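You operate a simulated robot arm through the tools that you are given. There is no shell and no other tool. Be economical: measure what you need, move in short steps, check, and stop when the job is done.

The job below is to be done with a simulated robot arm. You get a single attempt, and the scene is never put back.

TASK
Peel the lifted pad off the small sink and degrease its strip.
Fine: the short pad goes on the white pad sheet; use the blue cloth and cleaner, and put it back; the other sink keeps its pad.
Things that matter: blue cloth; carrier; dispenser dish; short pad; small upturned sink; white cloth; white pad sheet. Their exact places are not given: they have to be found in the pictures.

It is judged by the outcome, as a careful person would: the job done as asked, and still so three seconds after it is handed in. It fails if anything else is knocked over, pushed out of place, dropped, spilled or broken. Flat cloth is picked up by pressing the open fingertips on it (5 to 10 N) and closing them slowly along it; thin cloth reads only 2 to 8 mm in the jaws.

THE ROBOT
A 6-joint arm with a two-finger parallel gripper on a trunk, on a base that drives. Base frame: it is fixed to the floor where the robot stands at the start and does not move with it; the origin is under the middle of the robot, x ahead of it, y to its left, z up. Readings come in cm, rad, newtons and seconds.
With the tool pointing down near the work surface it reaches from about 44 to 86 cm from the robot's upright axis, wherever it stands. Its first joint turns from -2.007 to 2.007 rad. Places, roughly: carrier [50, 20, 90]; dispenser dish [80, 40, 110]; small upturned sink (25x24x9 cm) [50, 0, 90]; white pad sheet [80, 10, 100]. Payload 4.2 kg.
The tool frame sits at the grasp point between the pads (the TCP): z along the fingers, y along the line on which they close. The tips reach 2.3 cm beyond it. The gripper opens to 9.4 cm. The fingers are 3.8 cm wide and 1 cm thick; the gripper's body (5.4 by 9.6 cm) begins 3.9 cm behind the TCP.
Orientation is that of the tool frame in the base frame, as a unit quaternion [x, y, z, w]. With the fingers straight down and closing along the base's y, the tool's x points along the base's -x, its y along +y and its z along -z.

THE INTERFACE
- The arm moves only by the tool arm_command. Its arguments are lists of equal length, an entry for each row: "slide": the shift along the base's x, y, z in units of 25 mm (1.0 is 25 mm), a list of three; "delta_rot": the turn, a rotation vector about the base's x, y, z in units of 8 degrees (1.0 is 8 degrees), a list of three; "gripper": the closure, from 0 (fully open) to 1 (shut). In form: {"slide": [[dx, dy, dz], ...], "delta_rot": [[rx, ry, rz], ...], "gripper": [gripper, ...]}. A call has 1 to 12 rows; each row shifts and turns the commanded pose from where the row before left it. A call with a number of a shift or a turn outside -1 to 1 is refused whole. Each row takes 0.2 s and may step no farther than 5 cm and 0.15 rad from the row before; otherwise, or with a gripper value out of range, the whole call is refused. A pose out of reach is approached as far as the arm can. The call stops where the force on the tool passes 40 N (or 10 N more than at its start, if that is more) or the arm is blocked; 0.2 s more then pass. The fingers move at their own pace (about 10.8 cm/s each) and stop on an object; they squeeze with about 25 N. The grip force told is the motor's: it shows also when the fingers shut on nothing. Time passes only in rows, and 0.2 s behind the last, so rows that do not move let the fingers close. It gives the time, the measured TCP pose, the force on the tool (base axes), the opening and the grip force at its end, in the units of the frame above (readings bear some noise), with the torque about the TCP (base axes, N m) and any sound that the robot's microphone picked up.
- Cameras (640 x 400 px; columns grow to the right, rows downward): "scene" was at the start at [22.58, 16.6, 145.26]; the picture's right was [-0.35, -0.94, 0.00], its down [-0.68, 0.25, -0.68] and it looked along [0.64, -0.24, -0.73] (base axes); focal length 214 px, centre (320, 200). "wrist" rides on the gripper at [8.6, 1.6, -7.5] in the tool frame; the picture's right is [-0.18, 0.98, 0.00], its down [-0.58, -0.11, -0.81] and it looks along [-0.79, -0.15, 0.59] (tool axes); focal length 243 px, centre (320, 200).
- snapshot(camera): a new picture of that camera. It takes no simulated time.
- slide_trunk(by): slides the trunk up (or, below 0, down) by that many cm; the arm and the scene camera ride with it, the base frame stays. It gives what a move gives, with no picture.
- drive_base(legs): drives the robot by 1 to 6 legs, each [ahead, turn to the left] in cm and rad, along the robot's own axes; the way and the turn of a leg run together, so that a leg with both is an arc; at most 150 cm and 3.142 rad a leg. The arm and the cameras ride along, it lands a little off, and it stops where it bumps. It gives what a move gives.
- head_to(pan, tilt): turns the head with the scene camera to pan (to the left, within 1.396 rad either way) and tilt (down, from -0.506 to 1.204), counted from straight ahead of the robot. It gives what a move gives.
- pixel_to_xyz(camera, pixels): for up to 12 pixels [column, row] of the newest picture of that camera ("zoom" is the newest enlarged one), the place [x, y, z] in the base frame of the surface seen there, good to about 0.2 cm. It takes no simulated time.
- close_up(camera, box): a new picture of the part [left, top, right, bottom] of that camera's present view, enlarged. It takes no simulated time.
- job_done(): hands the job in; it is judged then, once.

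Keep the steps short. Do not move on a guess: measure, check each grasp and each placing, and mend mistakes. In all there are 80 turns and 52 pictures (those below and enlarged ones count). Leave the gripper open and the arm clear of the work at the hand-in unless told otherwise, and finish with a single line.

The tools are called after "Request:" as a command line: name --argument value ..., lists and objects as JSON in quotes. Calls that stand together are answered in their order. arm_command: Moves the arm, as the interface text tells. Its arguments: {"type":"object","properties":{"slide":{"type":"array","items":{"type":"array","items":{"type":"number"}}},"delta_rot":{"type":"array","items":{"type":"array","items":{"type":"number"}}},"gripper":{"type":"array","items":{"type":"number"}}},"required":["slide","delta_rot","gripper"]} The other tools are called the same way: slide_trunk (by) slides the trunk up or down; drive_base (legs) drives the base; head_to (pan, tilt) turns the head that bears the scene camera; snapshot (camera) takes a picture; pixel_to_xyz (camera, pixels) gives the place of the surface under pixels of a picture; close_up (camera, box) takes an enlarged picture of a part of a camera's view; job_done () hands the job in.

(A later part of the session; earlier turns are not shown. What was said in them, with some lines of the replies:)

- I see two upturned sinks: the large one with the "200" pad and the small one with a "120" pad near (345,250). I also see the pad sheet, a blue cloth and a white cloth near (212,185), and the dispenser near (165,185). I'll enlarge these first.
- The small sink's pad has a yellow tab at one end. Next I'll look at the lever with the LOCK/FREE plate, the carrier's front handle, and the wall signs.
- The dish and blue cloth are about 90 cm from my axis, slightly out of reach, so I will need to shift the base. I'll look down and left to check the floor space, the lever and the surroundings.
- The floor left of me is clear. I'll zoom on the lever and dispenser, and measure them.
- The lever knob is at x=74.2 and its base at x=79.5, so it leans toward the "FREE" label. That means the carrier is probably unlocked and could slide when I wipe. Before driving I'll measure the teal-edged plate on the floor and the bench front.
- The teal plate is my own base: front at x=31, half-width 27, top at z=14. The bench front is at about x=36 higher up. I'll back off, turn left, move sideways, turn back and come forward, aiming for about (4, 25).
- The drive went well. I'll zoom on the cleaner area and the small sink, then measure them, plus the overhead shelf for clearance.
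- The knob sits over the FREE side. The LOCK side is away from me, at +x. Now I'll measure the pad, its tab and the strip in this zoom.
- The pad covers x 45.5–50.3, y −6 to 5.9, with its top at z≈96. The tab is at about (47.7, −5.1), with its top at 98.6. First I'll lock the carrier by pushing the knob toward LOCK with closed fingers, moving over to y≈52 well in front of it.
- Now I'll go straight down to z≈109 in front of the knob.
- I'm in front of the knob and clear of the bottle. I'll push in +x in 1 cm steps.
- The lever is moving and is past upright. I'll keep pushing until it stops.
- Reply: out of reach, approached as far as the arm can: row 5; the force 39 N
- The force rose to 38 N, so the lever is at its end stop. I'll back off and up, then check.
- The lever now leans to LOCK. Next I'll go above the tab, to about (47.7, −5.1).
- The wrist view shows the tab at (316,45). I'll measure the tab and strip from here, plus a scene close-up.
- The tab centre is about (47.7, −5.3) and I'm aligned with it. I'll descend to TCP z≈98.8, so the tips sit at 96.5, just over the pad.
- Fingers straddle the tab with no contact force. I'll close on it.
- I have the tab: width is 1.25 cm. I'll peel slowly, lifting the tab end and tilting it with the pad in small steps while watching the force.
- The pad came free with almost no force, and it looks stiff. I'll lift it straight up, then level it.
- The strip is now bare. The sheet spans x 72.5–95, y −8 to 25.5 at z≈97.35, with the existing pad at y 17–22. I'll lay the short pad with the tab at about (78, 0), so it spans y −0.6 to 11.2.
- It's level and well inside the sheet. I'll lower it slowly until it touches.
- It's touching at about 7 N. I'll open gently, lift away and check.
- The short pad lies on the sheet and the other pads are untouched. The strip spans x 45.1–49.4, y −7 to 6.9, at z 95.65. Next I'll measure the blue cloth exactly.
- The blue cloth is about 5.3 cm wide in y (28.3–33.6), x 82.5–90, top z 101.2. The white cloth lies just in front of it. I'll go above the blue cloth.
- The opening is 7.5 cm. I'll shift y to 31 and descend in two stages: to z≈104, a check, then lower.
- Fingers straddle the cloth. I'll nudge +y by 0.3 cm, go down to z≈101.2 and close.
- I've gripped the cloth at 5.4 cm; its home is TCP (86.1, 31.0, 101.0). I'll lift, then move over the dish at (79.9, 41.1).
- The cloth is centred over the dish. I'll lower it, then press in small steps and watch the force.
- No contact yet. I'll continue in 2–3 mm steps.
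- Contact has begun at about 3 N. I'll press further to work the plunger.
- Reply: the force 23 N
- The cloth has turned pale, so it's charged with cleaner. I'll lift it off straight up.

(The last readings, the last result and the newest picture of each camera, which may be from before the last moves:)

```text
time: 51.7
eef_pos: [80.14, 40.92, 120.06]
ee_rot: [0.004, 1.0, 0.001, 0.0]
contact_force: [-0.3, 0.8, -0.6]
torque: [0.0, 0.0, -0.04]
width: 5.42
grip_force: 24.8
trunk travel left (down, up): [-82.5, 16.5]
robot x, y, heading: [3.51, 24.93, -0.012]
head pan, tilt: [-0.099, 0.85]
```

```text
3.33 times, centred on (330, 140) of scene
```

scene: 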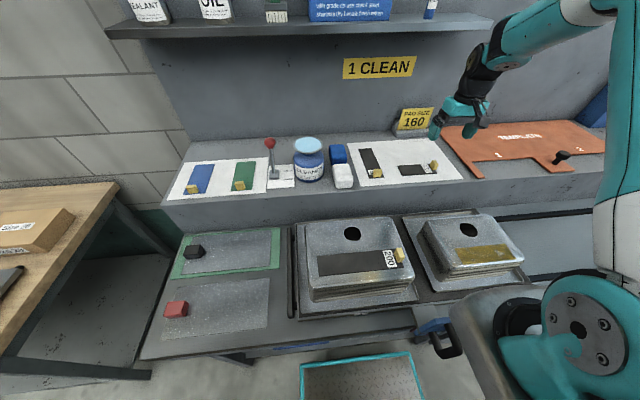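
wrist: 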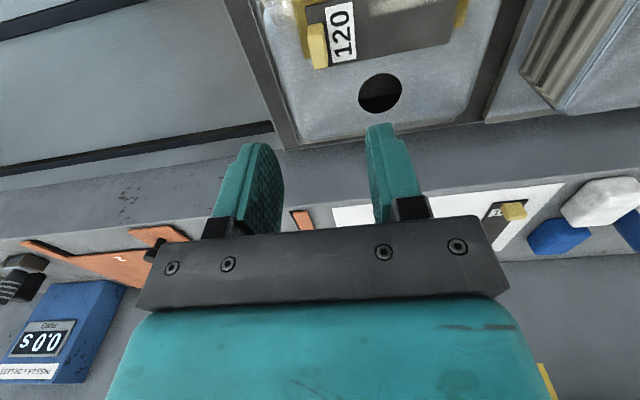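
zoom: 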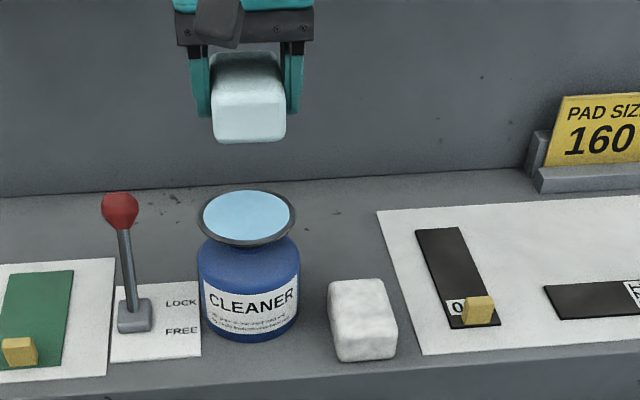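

The cloth is wet and nothing has spilled. I'll carry it over to the strip's right end at (47.3, −5).

Request:
arm_command --slide '[[-0.7, -1, 0], [-0.7, -1, 0], [-0.7, -1, 0], [-0.7, -1, 0], [-0.7, -1, 0], [-0.7, -1, 0], [-0.7, -1, 0], [-0.7, -1, 0], [-0.7, -1, 0], [-0.7, -1, 0], [-0.7, -1, 0], [-0.7, -1, 0]]' --delta_rot '[[0, 0, 0], [0, 0, 0], [0, 0, 0], [0, 0, 0], [0, 0, 0], [0, 0, 0], [0, 0, 0], [0, 0, 0], [0, 0, 0], [0, 0, 0], [0, 0, 0], [0, 0, 0]]' --gripper '[1, 1, 1, 1, 1, 1, 1, 1, 1, 1, 1, 1]'

Request:
arm_command --slide '[[-0.67, -0.91, -0.7], [-0.67, -0.91, -0.7], [-0.67, -0.91, -0.7], [-0.67, -0.91, -0.7], [-0.67, -0.91, -0.7], [-0.67, -0.91, -0.7], [-0.67, -0.91, -0.7], [0, 0, -1], [0, 0, -0.8]]' --delta_rot '[[0, 0, 0], [0, 0, 0], [0, 0, 0], [0, 0, 0], [0, 0, 0], [0, 0, 0], [0, 0, 0], [0, 0, 0], [0, 0, 0]]' --gripper '[1, 1, 1, 1, 1, 1, 1, 1, 1]'

Request:
close_up --camera "scene" --box '[400, 180, 560, 280]'

```text
time: 54.3
eef_pos: [58.94, 11.05, 120.29]
ee_rot: [0.005, 1.0, 0.001, 0.0]
contact_force: [-0.2, -0.2, -0.5]
torque: [0.02, 0.02, -0.01]
width: 5.45
grip_force: 24.5
trunk travel left (down, up): [-82.5, 16.5]
robot x, y, heading: [3.59, 25.22, -0.005]
head pan, tilt: [-0.099, 0.85]
```

```text
time: 56.3
eef_pos: [47.22, -4.83, 103.2]
ee_rot: [0.006, 1.0, -0.001, 0.0]
contact_force: [-0.2, 0.0, 0.0]
torque: [0.0, -0.03, 0.01]
width: 5.42
grip_force: 24.9
trunk travel left (down, up): [-82.5, 16.5]
robot x, y, heading: [3.29, 25.0, -0.013]
head pan, tilt: [-0.099, 0.85]
```

```text
4.00 times, centred on (480, 230) of scene
```

zoom: 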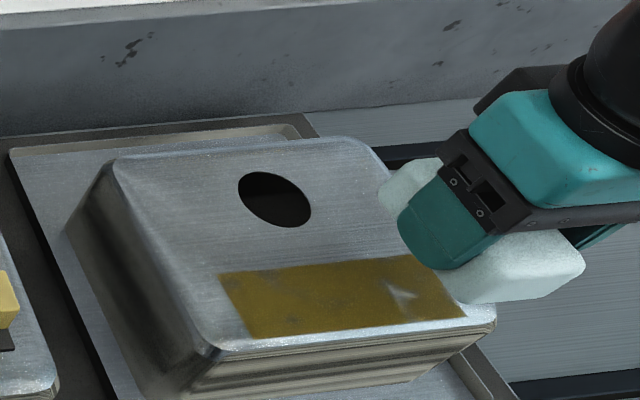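

The cloth is above the right end. I'll lower it slowly to contact.

Request:
arm_command --slide '[[0, 0, -0.6], [0, 0, -0.4], [0, 0, -0.16], [0, 0, -0.12], [0, 0, -0.12]]' --delta_rot '[[0, 0, 0], [0, 0, 0], [0, 0, 0], [0, 0, 0], [0, 0, 0]]' --gripper '[1, 1, 1, 1, 1]'

```text
time: 57.5
eef_pos: [47.47, -4.69, 99.7]
ee_rot: [0.005, 1.0, 0.0, 0.0]
contact_force: [0.0, -0.4, -0.9]
torque: [0.03, -0.02, -0.03]
width: 5.43
grip_force: 24.9
trunk travel left (down, up): [-82.5, 16.5]
robot x, y, heading: [3.12, 25.41, -0.012]
head pan, tilt: [-0.099, 0.85]
```

Request:
arm_command --slide '[[0, 0, -0.08], [0, 0, -0.08], [0, 0, -0.08], [0, 0, -0.08]]' --delta_rot '[[0, 0, 0], [0, 0, 0], [0, 0, 0], [0, 0, 0]]' --gripper '[1, 1, 1, 1]'

```text
time: 58.5
eef_pos: [47.44, -4.93, 98.9]
ee_rot: [0.005, 1.0, 0.0, 0.0]
contact_force: [0.5, 0.5, -0.3]
torque: [-0.01, 0.0, 0.0]
width: 5.42
grip_force: 25.2
trunk travel left (down, up): [-82.5, 16.5]
robot x, y, heading: [3.45, 25.42, -0.009]
head pan, tilt: [-0.099, 0.85]
```

Still no contact at z=98.9. I'll continue in smaller steps.

Request:
arm_command --slide '[[0, 0, -0.06], [0, 0, -0.06], [0, 0, -0.06]]' --delta_rot '[[0, 0, 0], [0, 0, 0], [0, 0, 0]]' --gripper '[1, 1, 1]'

Request:
close_up --camera "scene" --box '[430, 190, 540, 270]'

```text
time: 59.3
eef_pos: [47.43, -4.82, 98.67]
ee_rot: [0.005, 1.0, -0.002, 0.002]
contact_force: [0.3, -1.3, 38.4]
torque: [-0.01, -0.04, -0.01]
width: 5.49
grip_force: 25.2
trunk travel left (down, up): [-82.5, 16.5]
robot x, y, heading: [3.38, 24.98, -0.007]
head pan, tilt: [-0.099, 0.85]
```

```text
5.00 times, centred on (485, 230) of scene
```

zoom: 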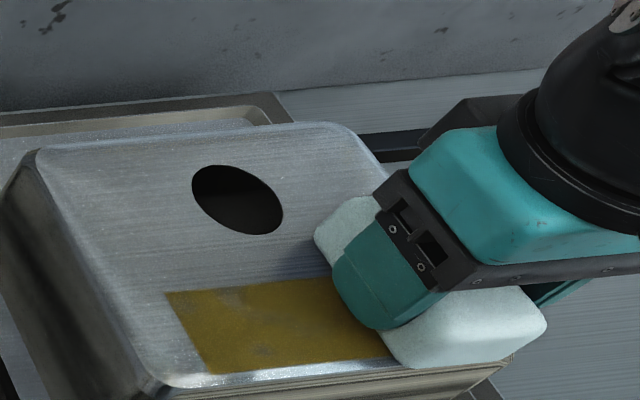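

Contact is stiff: 38 N is too much. I'll ease up a little to reach about 10 N.

Request:
arm_command --slide '[[0, 0, 0.04], [0, 0, 0]]' --delta_rot '[[0, 0, 0], [0, 0, 0]]' --gripper '[1, 1]'

```text
time: 59.9
eef_pos: [47.41, -4.81, 98.57]
ee_rot: [0.005, 1.0, 0.0, 0.001]
contact_force: [2.6, -0.7, 27.9]
torque: [-0.14, -0.23, -0.03]
width: 5.42
grip_force: 25.1
trunk travel left (down, up): [-82.5, 16.5]
robot x, y, heading: [3.35, 25.36, -0.012]
head pan, tilt: [-0.099, 0.85]
```

Request:
arm_command --slide '[[0, 0, 0.06], [0, 0, 0]]' --delta_rot '[[0, 0, 0], [0, 0, 0]]' --gripper '[1, 1]'

```text
time: 60.5
eef_pos: [47.42, -4.79, 98.71]
ee_rot: [0.006, 1.0, 0.001, -0.001]
contact_force: [1.3, -0.3, 2.5]
torque: [-0.09, -0.16, 0.0]
width: 5.41
grip_force: 24.8
trunk travel left (down, up): [-82.5, 16.5]
robot x, y, heading: [3.12, 25.18, -0.011]
head pan, tilt: [-0.099, 0.85]
```

That's 2.5 N. I'll press about 0.5 mm more, stroke −y slightly, then sweep to the +y end.

Request:
arm_command --slide '[[0, -0.15, -0.025], [0, -0.15, 0], [0, 0.4, 0], [0, 0.4, 0], [0, 0.4, 0], [0, 0.4, 0], [0, 0.4, 0], [0, 0.4, 0]]' --delta_rot '[[0, 0, 0], [0, 0, 0], [0, 0, 0], [0, 0, 0], [0, 0, 0], [0, 0, 0], [0, 0, 0], [0, 0, 0]]' --gripper '[1, 1, 1, 1, 1, 1, 1, 1]'

Request:
close_up --camera "scene" --box '[400, 190, 560, 290]'

```text
time: 62.3
eef_pos: [47.34, 0.29, 98.66]
ee_rot: [0.005, 1.0, 0.001, 0.0]
contact_force: [0.1, -3.1, 9.2]
torque: [-0.18, -0.06, 0.01]
width: 5.43
grip_force: 25.0
trunk travel left (down, up): [-82.5, 16.5]
robot x, y, heading: [3.37, 25.43, -0.006]
head pan, tilt: [-0.099, 0.85]
```

```text
4.00 times, centred on (480, 240) of scene
```

zoom: 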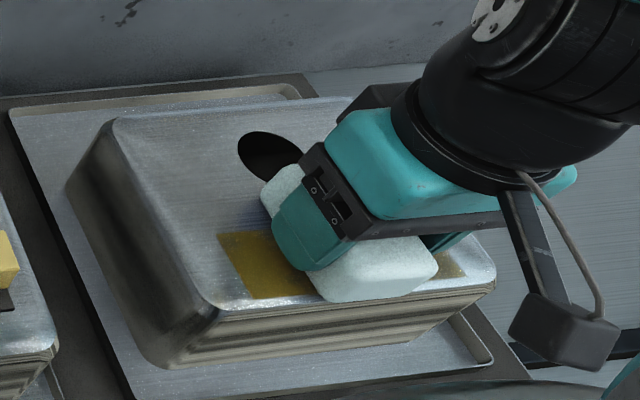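

At 9 N the grease is coming off behind the cloth. I'll go on to the +y end, slightly past the strip edge, then come back.

Request:
arm_command --slide '[[0, 0.4, 0], [0, 0.4, 0], [0, 0.4, 0], [0, 0.4, 0], [0, 0.4, 0], [0, 0.2, 0], [0, 0, 0]]' --delta_rot '[[0, 0, 0], [0, 0, 0], [0, 0, 0], [0, 0, 0], [0, 0, 0], [0, 0, 0], [0, 0, 0]]' --gripper '[1, 1, 1, 1, 1, 1, 1]'

Request:
arm_command --slide '[[0, -0.5, 0], [0, -0.5, 0], [0, -0.5, 0], [0, -0.5, 0], [0, -0.5, 0], [0, -0.5, 0], [0, -0.5, 0], [0, -0.5, 0], [0, -0.5, 0], [0, -0.4, 0], [0, 0, 0]]' --delta_rot '[[0, 0, 0], [0, 0, 0], [0, 0, 0], [0, 0, 0], [0, 0, 0], [0, 0, 0], [0, 0, 0], [0, 0, 0], [0, 0, 0], [0, 0, 0], [0, 0, 0]]' --gripper '[1, 1, 1, 1, 1, 1, 1, 1, 1, 1, 1]'

Request:
close_up --camera "scene" --box '[400, 190, 560, 290]'

```text
time: 63.1
eef_pos: [48.06, 2.44, 98.65]
ee_rot: [0.006, 1.0, -0.002, 0.0]
contact_force: [-3.8, -1.5, 29.9]
torque: [0.09, -0.02, 0.01]
width: 5.43
grip_force: 25.0
out of reach, approached as far as the arm can: row 2, 3
trunk travel left (down, up): [-82.5, 16.5]
robot x, y, heading: [3.18, 25.06, -0.007]
head pan, tilt: [-0.099, 0.85]
stopped in row 3: the force on the tool passed its limit at 40 N (the readings are from after the stop); the commanded pose is now the measured one
```

```text
time: 63.5
eef_pos: [48.18, 1.66, 98.55]
ee_rot: [0.005, 1.0, 0.001, 0.0]
contact_force: [-2.1, 3.5, 29.3]
torque: [0.1, 0.21, -0.03]
width: 5.43
grip_force: 24.9
trunk travel left (down, up): [-82.5, 16.5]
robot x, y, heading: [3.1, 25.25, -0.008]
head pan, tilt: [-0.099, 0.85]
stopped in row 2: the force on the tool passed its limit at 41 N (the readings are from after the stop); the commanded pose is now the measured one
```

```text
4.00 times, centred on (480, 240) of scene
```

zoom: 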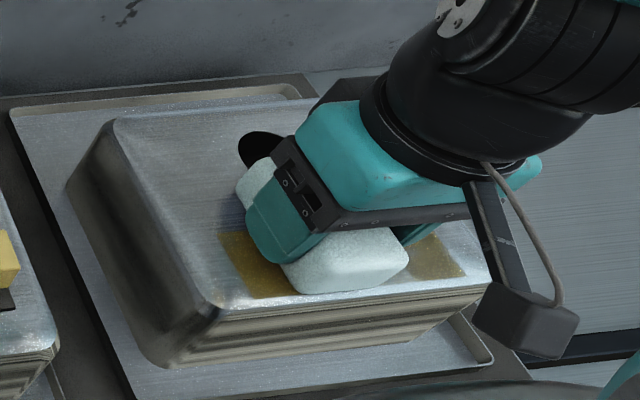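

Near the +y end I'm at the inner reach limit (about 50 cm from my axis), which caused the force rise. I'll lift off, back the base 9 cm and resume. The far right end also still has a faint film, so I'll do several passes.

Request:
arm_command --slide '[[0, 0, 0.4], [0.3, 0, 1], [0.5, 0, 1], [0.5, 0, 1]]' --delta_rot '[[0, 0, 0], [0, 0, 0], [0, 0, 0], [0, 0, 0]]' --gripper '[1, 1, 1, 1]'

Request:
drive_base --legs '[[-9, 0]]'

Request:
close_up --camera "scene" --box '[380, 160, 580, 285]'

```text
time: 64.5
eef_pos: [51.39, 1.47, 106.69]
ee_rot: [0.004, 1.0, 0.002, -0.001]
contact_force: [-1.1, -0.8, -0.2]
torque: [0.02, 0.01, 0.02]
width: 5.41
grip_force: 24.9
trunk travel left (down, up): [-82.5, 16.5]
robot x, y, heading: [3.22, 25.48, -0.012]
head pan, tilt: [-0.099, 0.85]
```

```text
time: 65.6
eef_pos: [42.6, 1.62, 106.77]
ee_rot: [0.006, 1.0, 0.002, 0.0]
contact_force: [0.1, 0.4, 0.4]
torque: [0.02, 0.03, 0.03]
width: 5.41
grip_force: 24.8
trunk travel left (down, up): [-82.5, 16.5]
robot x, y, heading: [-5.53, 25.51, -0.009]
head pan, tilt: [-0.099, 0.85]
```

```text
3.20 times, centred on (480, 222) of scene
```

zoom: 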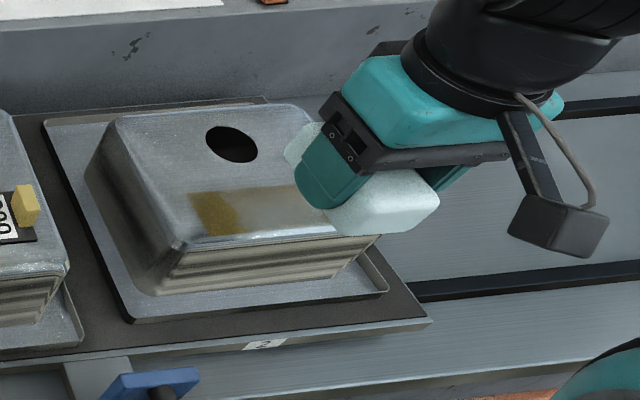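

The strip is mostly cleaned, with residue at the left end. I'll move to (47.4, 5.0) and lower to contact.

Request:
arm_command --slide '[[0.95, 0.68, -0.8], [0.97, 0.68, -0.8], [0, 0, -0.8], [0, 0, -0.6], [0, 0, -0.15]]' --delta_rot '[[0, 0, 0], [0, 0, 0], [0, 0, 0], [0, 0, 0], [0, 0, 0]]' --gripper '[1, 1, 1, 1, 1]'

```text
time: 66.8
eef_pos: [47.15, 5.11, 98.89]
ee_rot: [0.005, 1.0, 0.002, -0.002]
contact_force: [0.1, 0.4, -1.0]
torque: [0.0, 0.02, -0.03]
width: 5.43
grip_force: 25.0
trunk travel left (down, up): [-82.5, 16.5]
robot x, y, heading: [-5.47, 25.55, -0.007]
head pan, tilt: [-0.099, 0.85]
```

Request:
arm_command --slide '[[0, 0, -0.04], [0, 0, -0.03], [0, 0, -0.02], [0, 0, 0]]' --delta_rot '[[0, 0, 0], [0, 0, 0], [0, 0, 0], [0, 0, 0]]' --gripper '[1, 1, 1, 1]'

```text
time: 67.8
eef_pos: [47.1, 4.89, 98.66]
ee_rot: [0.005, 1.0, 0.002, 0.0]
contact_force: [0.7, -0.6, -0.7]
torque: [-0.01, -0.01, -0.02]
width: 5.42
grip_force: 25.1
trunk travel left (down, up): [-82.5, 16.5]
robot x, y, heading: [-5.15, 25.16, -0.005]
head pan, tilt: [-0.099, 0.85]
```

Request:
arm_command --slide '[[0, 0, -0.03], [0, 0, -0.03], [0, 0, 0]]' --delta_rot '[[0, 0, 0], [0, 0, 0], [0, 0, 0]]' --gripper '[1, 1, 1]'

```text
time: 68.6
eef_pos: [47.35, 5.02, 98.52]
ee_rot: [0.005, 1.0, 0.0, -0.001]
contact_force: [-2.3, -0.2, 10.8]
torque: [-0.11, 0.04, 0.01]
width: 5.42
grip_force: 25.0
trunk travel left (down, up): [-82.5, 16.5]
robot x, y, heading: [-5.63, 25.2, -0.009]
head pan, tilt: [-0.099, 0.85]
```

Contact is 10.8 N. I'll scrub the left end: to y≈5.8, back, and again.

Request:
arm_command --slide '[[0, 0.3, 0], [0, -0.4, 0], [0, -0.4, 0], [0, -0.4, 0], [0, 0.4, 0], [0, 0.4, 0], [0, 0.4, 0], [0, -0.4, 0], [0, -0.4, 0], [0, -0.4, 0]]' --delta_rot '[[0, 0, 0], [0, 0, 0], [0, 0, 0], [0, 0, 0], [0, 0, 0], [0, 0, 0], [0, 0, 0], [0, 0, 0], [0, 0, 0], [0, 0, 0]]' --gripper '[1, 1, 1, 1, 1, 1, 1, 1, 1, 1]'

Request:
close_up --camera "scene" --box '[380, 160, 580, 285]'

```text
time: 70.8
eef_pos: [47.39, 2.84, 98.61]
ee_rot: [0.005, 1.0, 0.002, 0.001]
contact_force: [1.0, 12.6, 27.6]
torque: [0.26, 0.01, 0.01]
width: 5.43
grip_force: 25.4
trunk travel left (down, up): [-82.5, 16.5]
robot x, y, heading: [-5.51, 24.9, -0.007]
head pan, tilt: [-0.099, 0.85]
```

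```text
3.20 times, centred on (480, 222) of scene
```

zoom: 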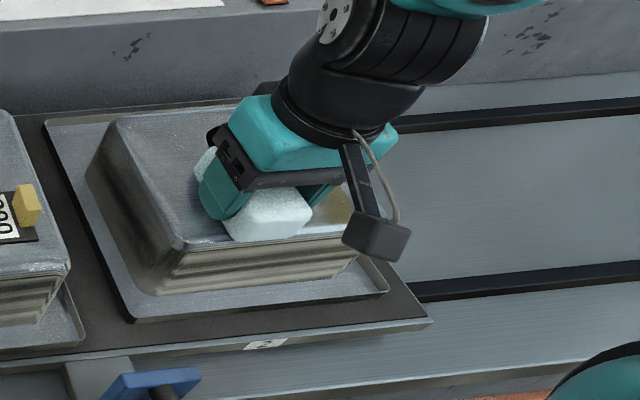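

The left end is cleaning up, but the force rose to 28 N. I'll ease up slightly and sweep right.

Request:
arm_command --slide '[[0, 0, 0.03], [0, -0.4, 0], [0, -0.4, 0], [0, -0.4, 0], [0, -0.4, 0]]' --delta_rot '[[0, 0, 0], [0, 0, 0], [0, 0, 0], [0, 0, 0], [0, 0, 0]]' --gripper '[1, 1, 1, 1, 1]'

```text
time: 72.0
eef_pos: [47.31, -1.28, 98.5]
ee_rot: [0.005, 1.0, 0.0, -0.002]
contact_force: [0.7, 0.1, 0.6]
torque: [-0.03, 0.02, 0.0]
width: 5.43
grip_force: 25.1
trunk travel left (down, up): [-82.5, 16.5]
robot x, y, heading: [-5.34, 25.88, -0.01]
head pan, tilt: [-0.099, 0.85]
```

Request:
arm_command --slide '[[0, -0.2, -0.03], [0, -0.2, -0.01], [0, 0, 0]]' --delta_rot '[[0, 0, 0], [0, 0, 0], [0, 0, 0]]' --gripper '[1, 1, 1]'

```text
time: 72.8
eef_pos: [47.33, -2.21, 98.49]
ee_rot: [0.005, 1.0, 0.001, -0.001]
contact_force: [1.2, 4.1, 11.9]
torque: [0.04, 0.01, 0.0]
width: 5.4
grip_force: 25.2
trunk travel left (down, up): [-82.5, 16.5]
robot x, y, heading: [-5.69, 25.32, -0.01]
head pan, tilt: [-0.099, 0.85]
```

Contact is 12 N. I'll sweep to the right end, past the strip edge, and scrub there.

Request:
arm_command --slide '[[0, -0.4, 0], [0, -0.4, 0], [0, -0.4, 0], [0, -0.3, 0], [0, 0.4, 0], [0, 0.4, 0], [0, -0.4, 0], [0, -0.4, 0], [0, 0.4, 0], [0, 0.4, 0], [0, 0.4, 0]]' --delta_rot '[[0, 0, 0], [0, 0, 0], [0, 0, 0], [0, 0, 0], [0, 0, 0], [0, 0, 0], [0, 0, 0], [0, 0, 0], [0, 0, 0], [0, 0, 0], [0, 0, 0]]' --gripper '[1, 1, 1, 1, 1, 1, 1, 1, 1, 1, 1]'

Request:
arm_command --slide '[[0, 0.5, 0], [0, 0.5, 0.3], [0, 0, 1], [0.5, 0, 1], [1, 0, 1], [1, 0, 1], [1, 0, 0]]' --delta_rot '[[0, 0, 0], [0, 0, 0], [0, 0, 0], [0, 0, 0], [0, 0, 0], [0, 0, 0], [0, 0, 0]]' --gripper '[1, 1, 1, 1, 1, 1, 1]'

Request:
close_up --camera "scene" --box '[380, 160, 580, 285]'

```text
time: 75.2
eef_pos: [47.27, -2.85, 98.7]
ee_rot: [0.005, 1.0, 0.002, 0.0]
contact_force: [-0.2, 0.3, 0.4]
torque: [-0.02, 0.01, 0.02]
width: 5.4
grip_force: 25.2
trunk travel left (down, up): [-82.5, 16.5]
robot x, y, heading: [-5.81, 25.4, -0.009]
head pan, tilt: [-0.099, 0.85]
```

```text
time: 76.8
eef_pos: [56.1, -0.49, 109.56]
ee_rot: [0.004, 1.0, 0.002, -0.001]
contact_force: [-0.3, -0.5, -1.0]
torque: [0.0, 0.01, -0.02]
width: 5.41
grip_force: 25.4
trunk travel left (down, up): [-82.5, 16.5]
robot x, y, heading: [-5.36, 25.29, -0.009]
head pan, tilt: [-0.099, 0.85]
```

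```text
3.20 times, centred on (480, 222) of scene
```

zoom: 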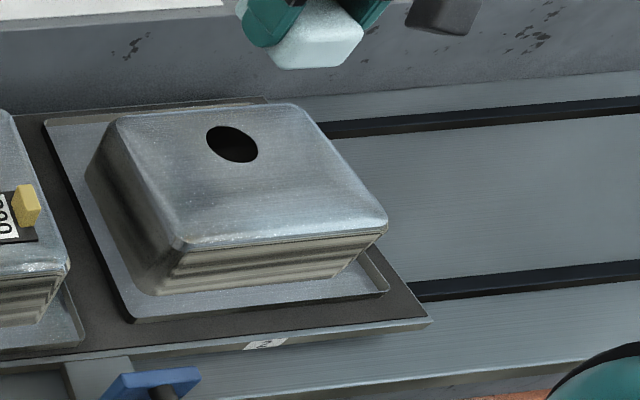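

The strip looks clean. I'll enlarge once more to be sure.

Request:
close_up --camera "scene" --box '[425, 195, 515, 250]'

```text
7.11 times, centred on (470, 222) of scene
```

zoom: 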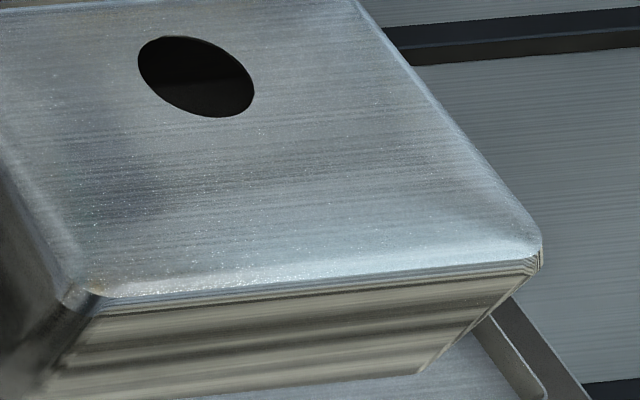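

The strip is clean. I'll raise the arm, drive forward 9 cm and take the blue cloth home to (86.1, 31.0).

Request:
arm_command --slide '[[0, 0.5, 1], [0, 1, 1], [0, 1, 1], [0, 1, 1], [0, 1, 0]]' --delta_rot '[[0, 0, 0], [0, 0, 0], [0, 0, 0], [0, 0, 0], [0, 0, 0]]' --gripper '[1, 1, 1, 1, 1]'

Request:
drive_base --legs '[[9, 0]]'

```text
time: 78.0
eef_pos: [56.29, 10.96, 119.2]
ee_rot: [0.005, 1.0, 0.002, -0.001]
contact_force: [-0.2, -0.5, -0.9]
torque: [0.0, 0.02, 0.02]
width: 5.43
grip_force: 24.5
trunk travel left (down, up): [-82.5, 16.5]
robot x, y, heading: [-5.8, 25.38, -0.009]
head pan, tilt: [-0.099, 0.85]
```

```text
time: 79.1
eef_pos: [65.47, 10.96, 119.28]
ee_rot: [0.006, 1.0, 0.002, -0.001]
contact_force: [0.4, 0.6, -0.3]
torque: [0.0, 0.03, 0.01]
width: 5.42
grip_force: 25.1
trunk travel left (down, up): [-82.5, 16.5]
robot x, y, heading: [3.37, 25.59, -0.007]
head pan, tilt: [-0.099, 0.85]
```

Request:
arm_command --slide '[[0.917, 0.891, 0], [0.917, 0.891, 0], [0.917, 0.891, 0], [0.917, 0.891, 0], [0.917, 0.891, 0], [0.917, 0.891, 0], [0.917, 0.891, 0], [0.917, 0.891, 0], [0.917, 0.891, 0], [0, 0, 0]]' --delta_rot '[[0, 0, 0], [0, 0, 0], [0, 0, 0], [0, 0, 0], [0, 0, 0], [0, 0, 0], [0, 0, 0], [0, 0, 0], [0, 0, 0], [0, 0, 0]]' --gripper '[1, 1, 1, 1, 1, 1, 1, 1, 1, 1]'

Request:
arm_command --slide '[[0, 0, -1], [0, 0, -1], [0, 0, -1], [0, 0, -1], [0, 0, -1], [0, 0, -1], [0, 0, -0.5], [0, 0, 0]]' --delta_rot '[[0, 0, 0], [0, 0, 0], [0, 0, 0], [0, 0, 0], [0, 0, 0], [0, 0, 0], [0, 0, 0], [0, 0, 0]]' --gripper '[1, 1, 1, 1, 1, 1, 1, 1]'

Request:
close_up --camera "scene" --box '[270, 100, 410, 200]'

```text
time: 81.3
eef_pos: [85.85, 31.08, 119.09]
ee_rot: [0.006, 1.0, 0.001, -0.001]
contact_force: [-0.6, -0.3, -0.2]
torque: [0.01, 0.0, 0.02]
width: 5.42
grip_force: 24.8
trunk travel left (down, up): [-82.5, 16.5]
robot x, y, heading: [3.53, 25.16, -0.008]
head pan, tilt: [-0.099, 0.85]
```

```text
time: 83.1
eef_pos: [85.93, 31.06, 102.8]
ee_rot: [0.005, 1.0, 0.003, -0.002]
contact_force: [0.0, -0.2, -0.1]
torque: [0.03, 0.01, 0.01]
width: 5.44
grip_force: 25.3
trunk travel left (down, up): [-82.5, 16.5]
robot x, y, heading: [4.07, 25.49, -0.007]
head pan, tilt: [-0.099, 0.85]
```

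```text
4.00 times, centred on (340, 150) of scene
```

zoom: 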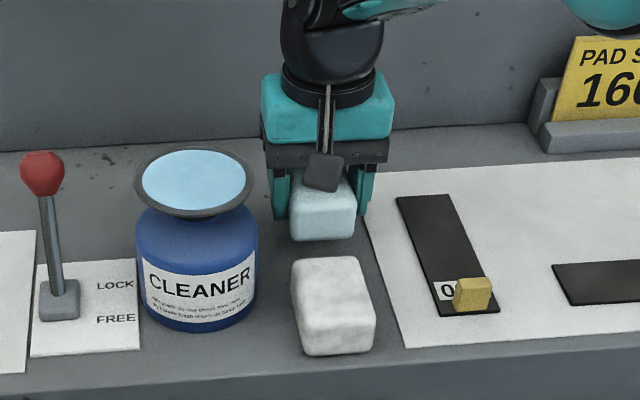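

It's above its old spot and clear of the white cloth. I'll lower it gently to contact.

Request:
arm_command --slide '[[0, 0, -0.4], [0, 0, -0.3], [0, 0, -0.15], [0, 0, -0.08], [0, 0, -0.08], [0, 0, -0.06]]' --delta_rot '[[0, 0, 0], [0, 0, 0], [0, 0, 0], [0, 0, 0], [0, 0, 0], [0, 0, 0]]' --gripper '[1, 1, 1, 1, 1, 1]'

```text
time: 84.5
eef_pos: [86.03, 31.11, 100.29]
ee_rot: [0.005, 1.0, 0.002, -0.001]
contact_force: [0.1, 0.5, 0.0]
torque: [0.02, -0.02, 0.03]
width: 5.42
grip_force: 25.7
trunk travel left (down, up): [-82.5, 16.5]
robot x, y, heading: [3.3, 25.26, -0.007]
head pan, tilt: [-0.099, 0.85]
```

Request:
arm_command --slide '[[0, 0, -0.06], [0, 0, -0.05], [0, 0, -0.03], [0, 0, 0]]' --delta_rot '[[0, 0, 0], [0, 0, 0], [0, 0, 0], [0, 0, 0]]' --gripper '[1, 1, 1, 1]'

```text
time: 85.5
eef_pos: [86.02, 31.02, 100.0]
ee_rot: [0.005, 1.0, 0.001, 0.0]
contact_force: [0.6, -0.1, 5.5]
torque: [-0.13, 0.0, -0.01]
width: 5.4
grip_force: 25.0
trunk travel left (down, up): [-82.5, 16.5]
robot x, y, heading: [3.23, 25.07, -0.009]
head pan, tilt: [-0.099, 0.85]
```

The cloth is resting at 5.5 N. I'll open to about 7.4 cm, lift straight up, then retreat.

Request:
arm_command --slide '[[0, 0, 0], [0, 0, 0], [0, 0, 0.3], [0, 0, 1], [0, 0, 1], [0, 0, 1], [0, 0, 1], [0, 0, 1], [-1, 0, 1], [-1, 0, 0], [-1, -0.5, 0], [-1, -0.5, 0]]' --delta_rot '[[0, 0, 0], [0, 0, 0], [0, 0, 0], [0, 0, 0], [0, 0, 0], [0, 0, 0], [0, 0, 0], [0, 0, 0], [0, 0, 0], [0, 0, 0], [0, 0, 0], [0, 0, 0]]' --gripper '[0.3, 0.2, 0.2, 0.2, 0.2, 0.2, 0.2, 0, 0, 0, 0, 0]'

Request:
snapshot --camera "scene"

Request:
close_up --camera "scene" --box '[250, 115, 470, 215]'

```text
time: 88.1
eef_pos: [76.19, 28.61, 115.61]
ee_rot: [0.004, 1.0, 0.002, 0.0]
contact_force: [0.1, -0.5, -1.6]
torque: [-0.01, 0.01, -0.01]
width: 9.38
grip_force: 0.1
trunk travel left (down, up): [-82.5, 16.5]
robot x, y, heading: [3.61, 25.44, 0.001]
head pan, tilt: [-0.099, 0.85]
```

```text
12 pictures are left
```

scene: 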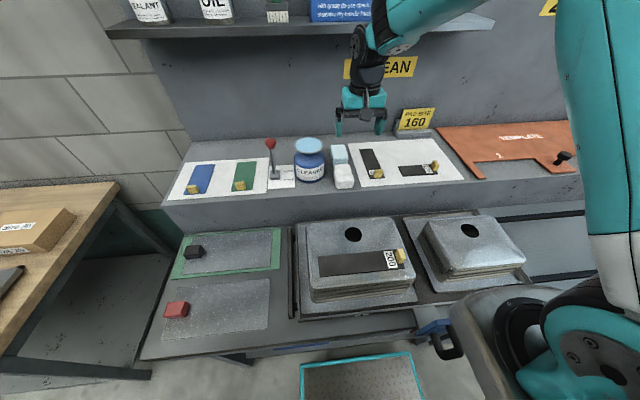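

```text
2.91 times, centred on (360, 165) of scene
```

zoom: 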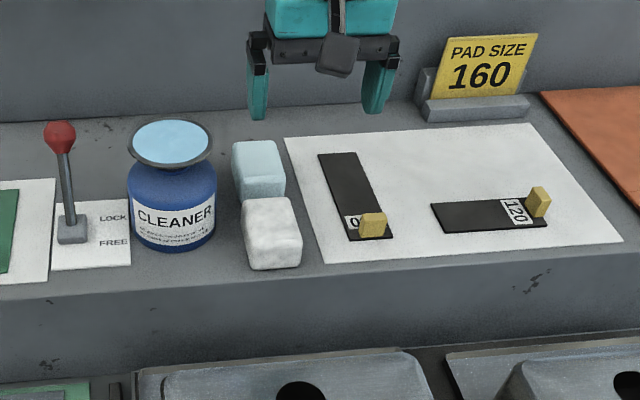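

The blue cloth is back in its place, paled by the cleaner. The short pad is on the sheet, the strip is clean, the large sink keeps its pad, and the carrier is locked. I'll pull the open gripper clear of the work.

Request:
arm_command --slide '[[-0.8, -0.3, 0.8], [-0.8, -0.3, 0.8], [-0.8, -0.3, 0.8], [-0.8, -0.3, 0.8], [-0.8, -0.3, 0.8], [0, 0, 0]]' --delta_rot '[[0, 0, 0], [0, 0, 0], [0, 0, 0], [0, 0, 0], [0, 0, 0], [0, 0, 0]]' --gripper '[0, 0, 0, 0, 0, 0]'

Request:
close_up --camera "scene" --box '[280, 180, 560, 330]'

```text
time: 89.5
eef_pos: [66.09, 24.8, 125.66]
ee_rot: [0.006, 1.0, 0.002, -0.001]
contact_force: [-0.6, 1.1, -0.2]
torque: [0.02, -0.03, -0.02]
width: 9.39
grip_force: 0.0
trunk travel left (down, up): [-82.5, 16.5]
robot x, y, heading: [3.62, 25.34, -0.005]
head pan, tilt: [-0.099, 0.85]
```

```text
2.29 times, centred on (420, 255) of scene
```

zoom: 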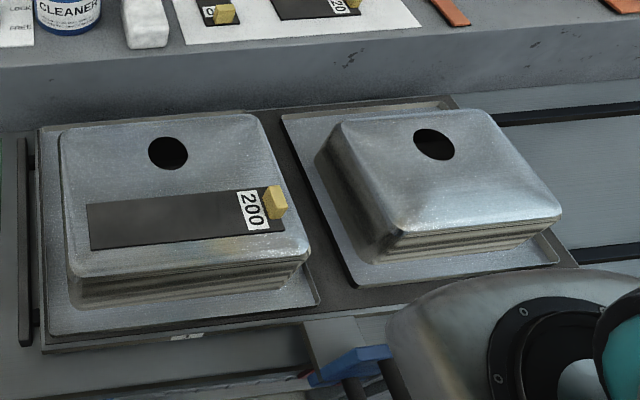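

Everything is in place, so I'm handing in.

Request:
job_done

```text
The job is handed in.
```

The short pad is off the small sink and on the white pad sheet, its strip is degreased, the blue cloth is back in its place (now pale from the cleaner), the other sink keeps its pad, and I left the carrier lever on LOCK (it was on FREE).
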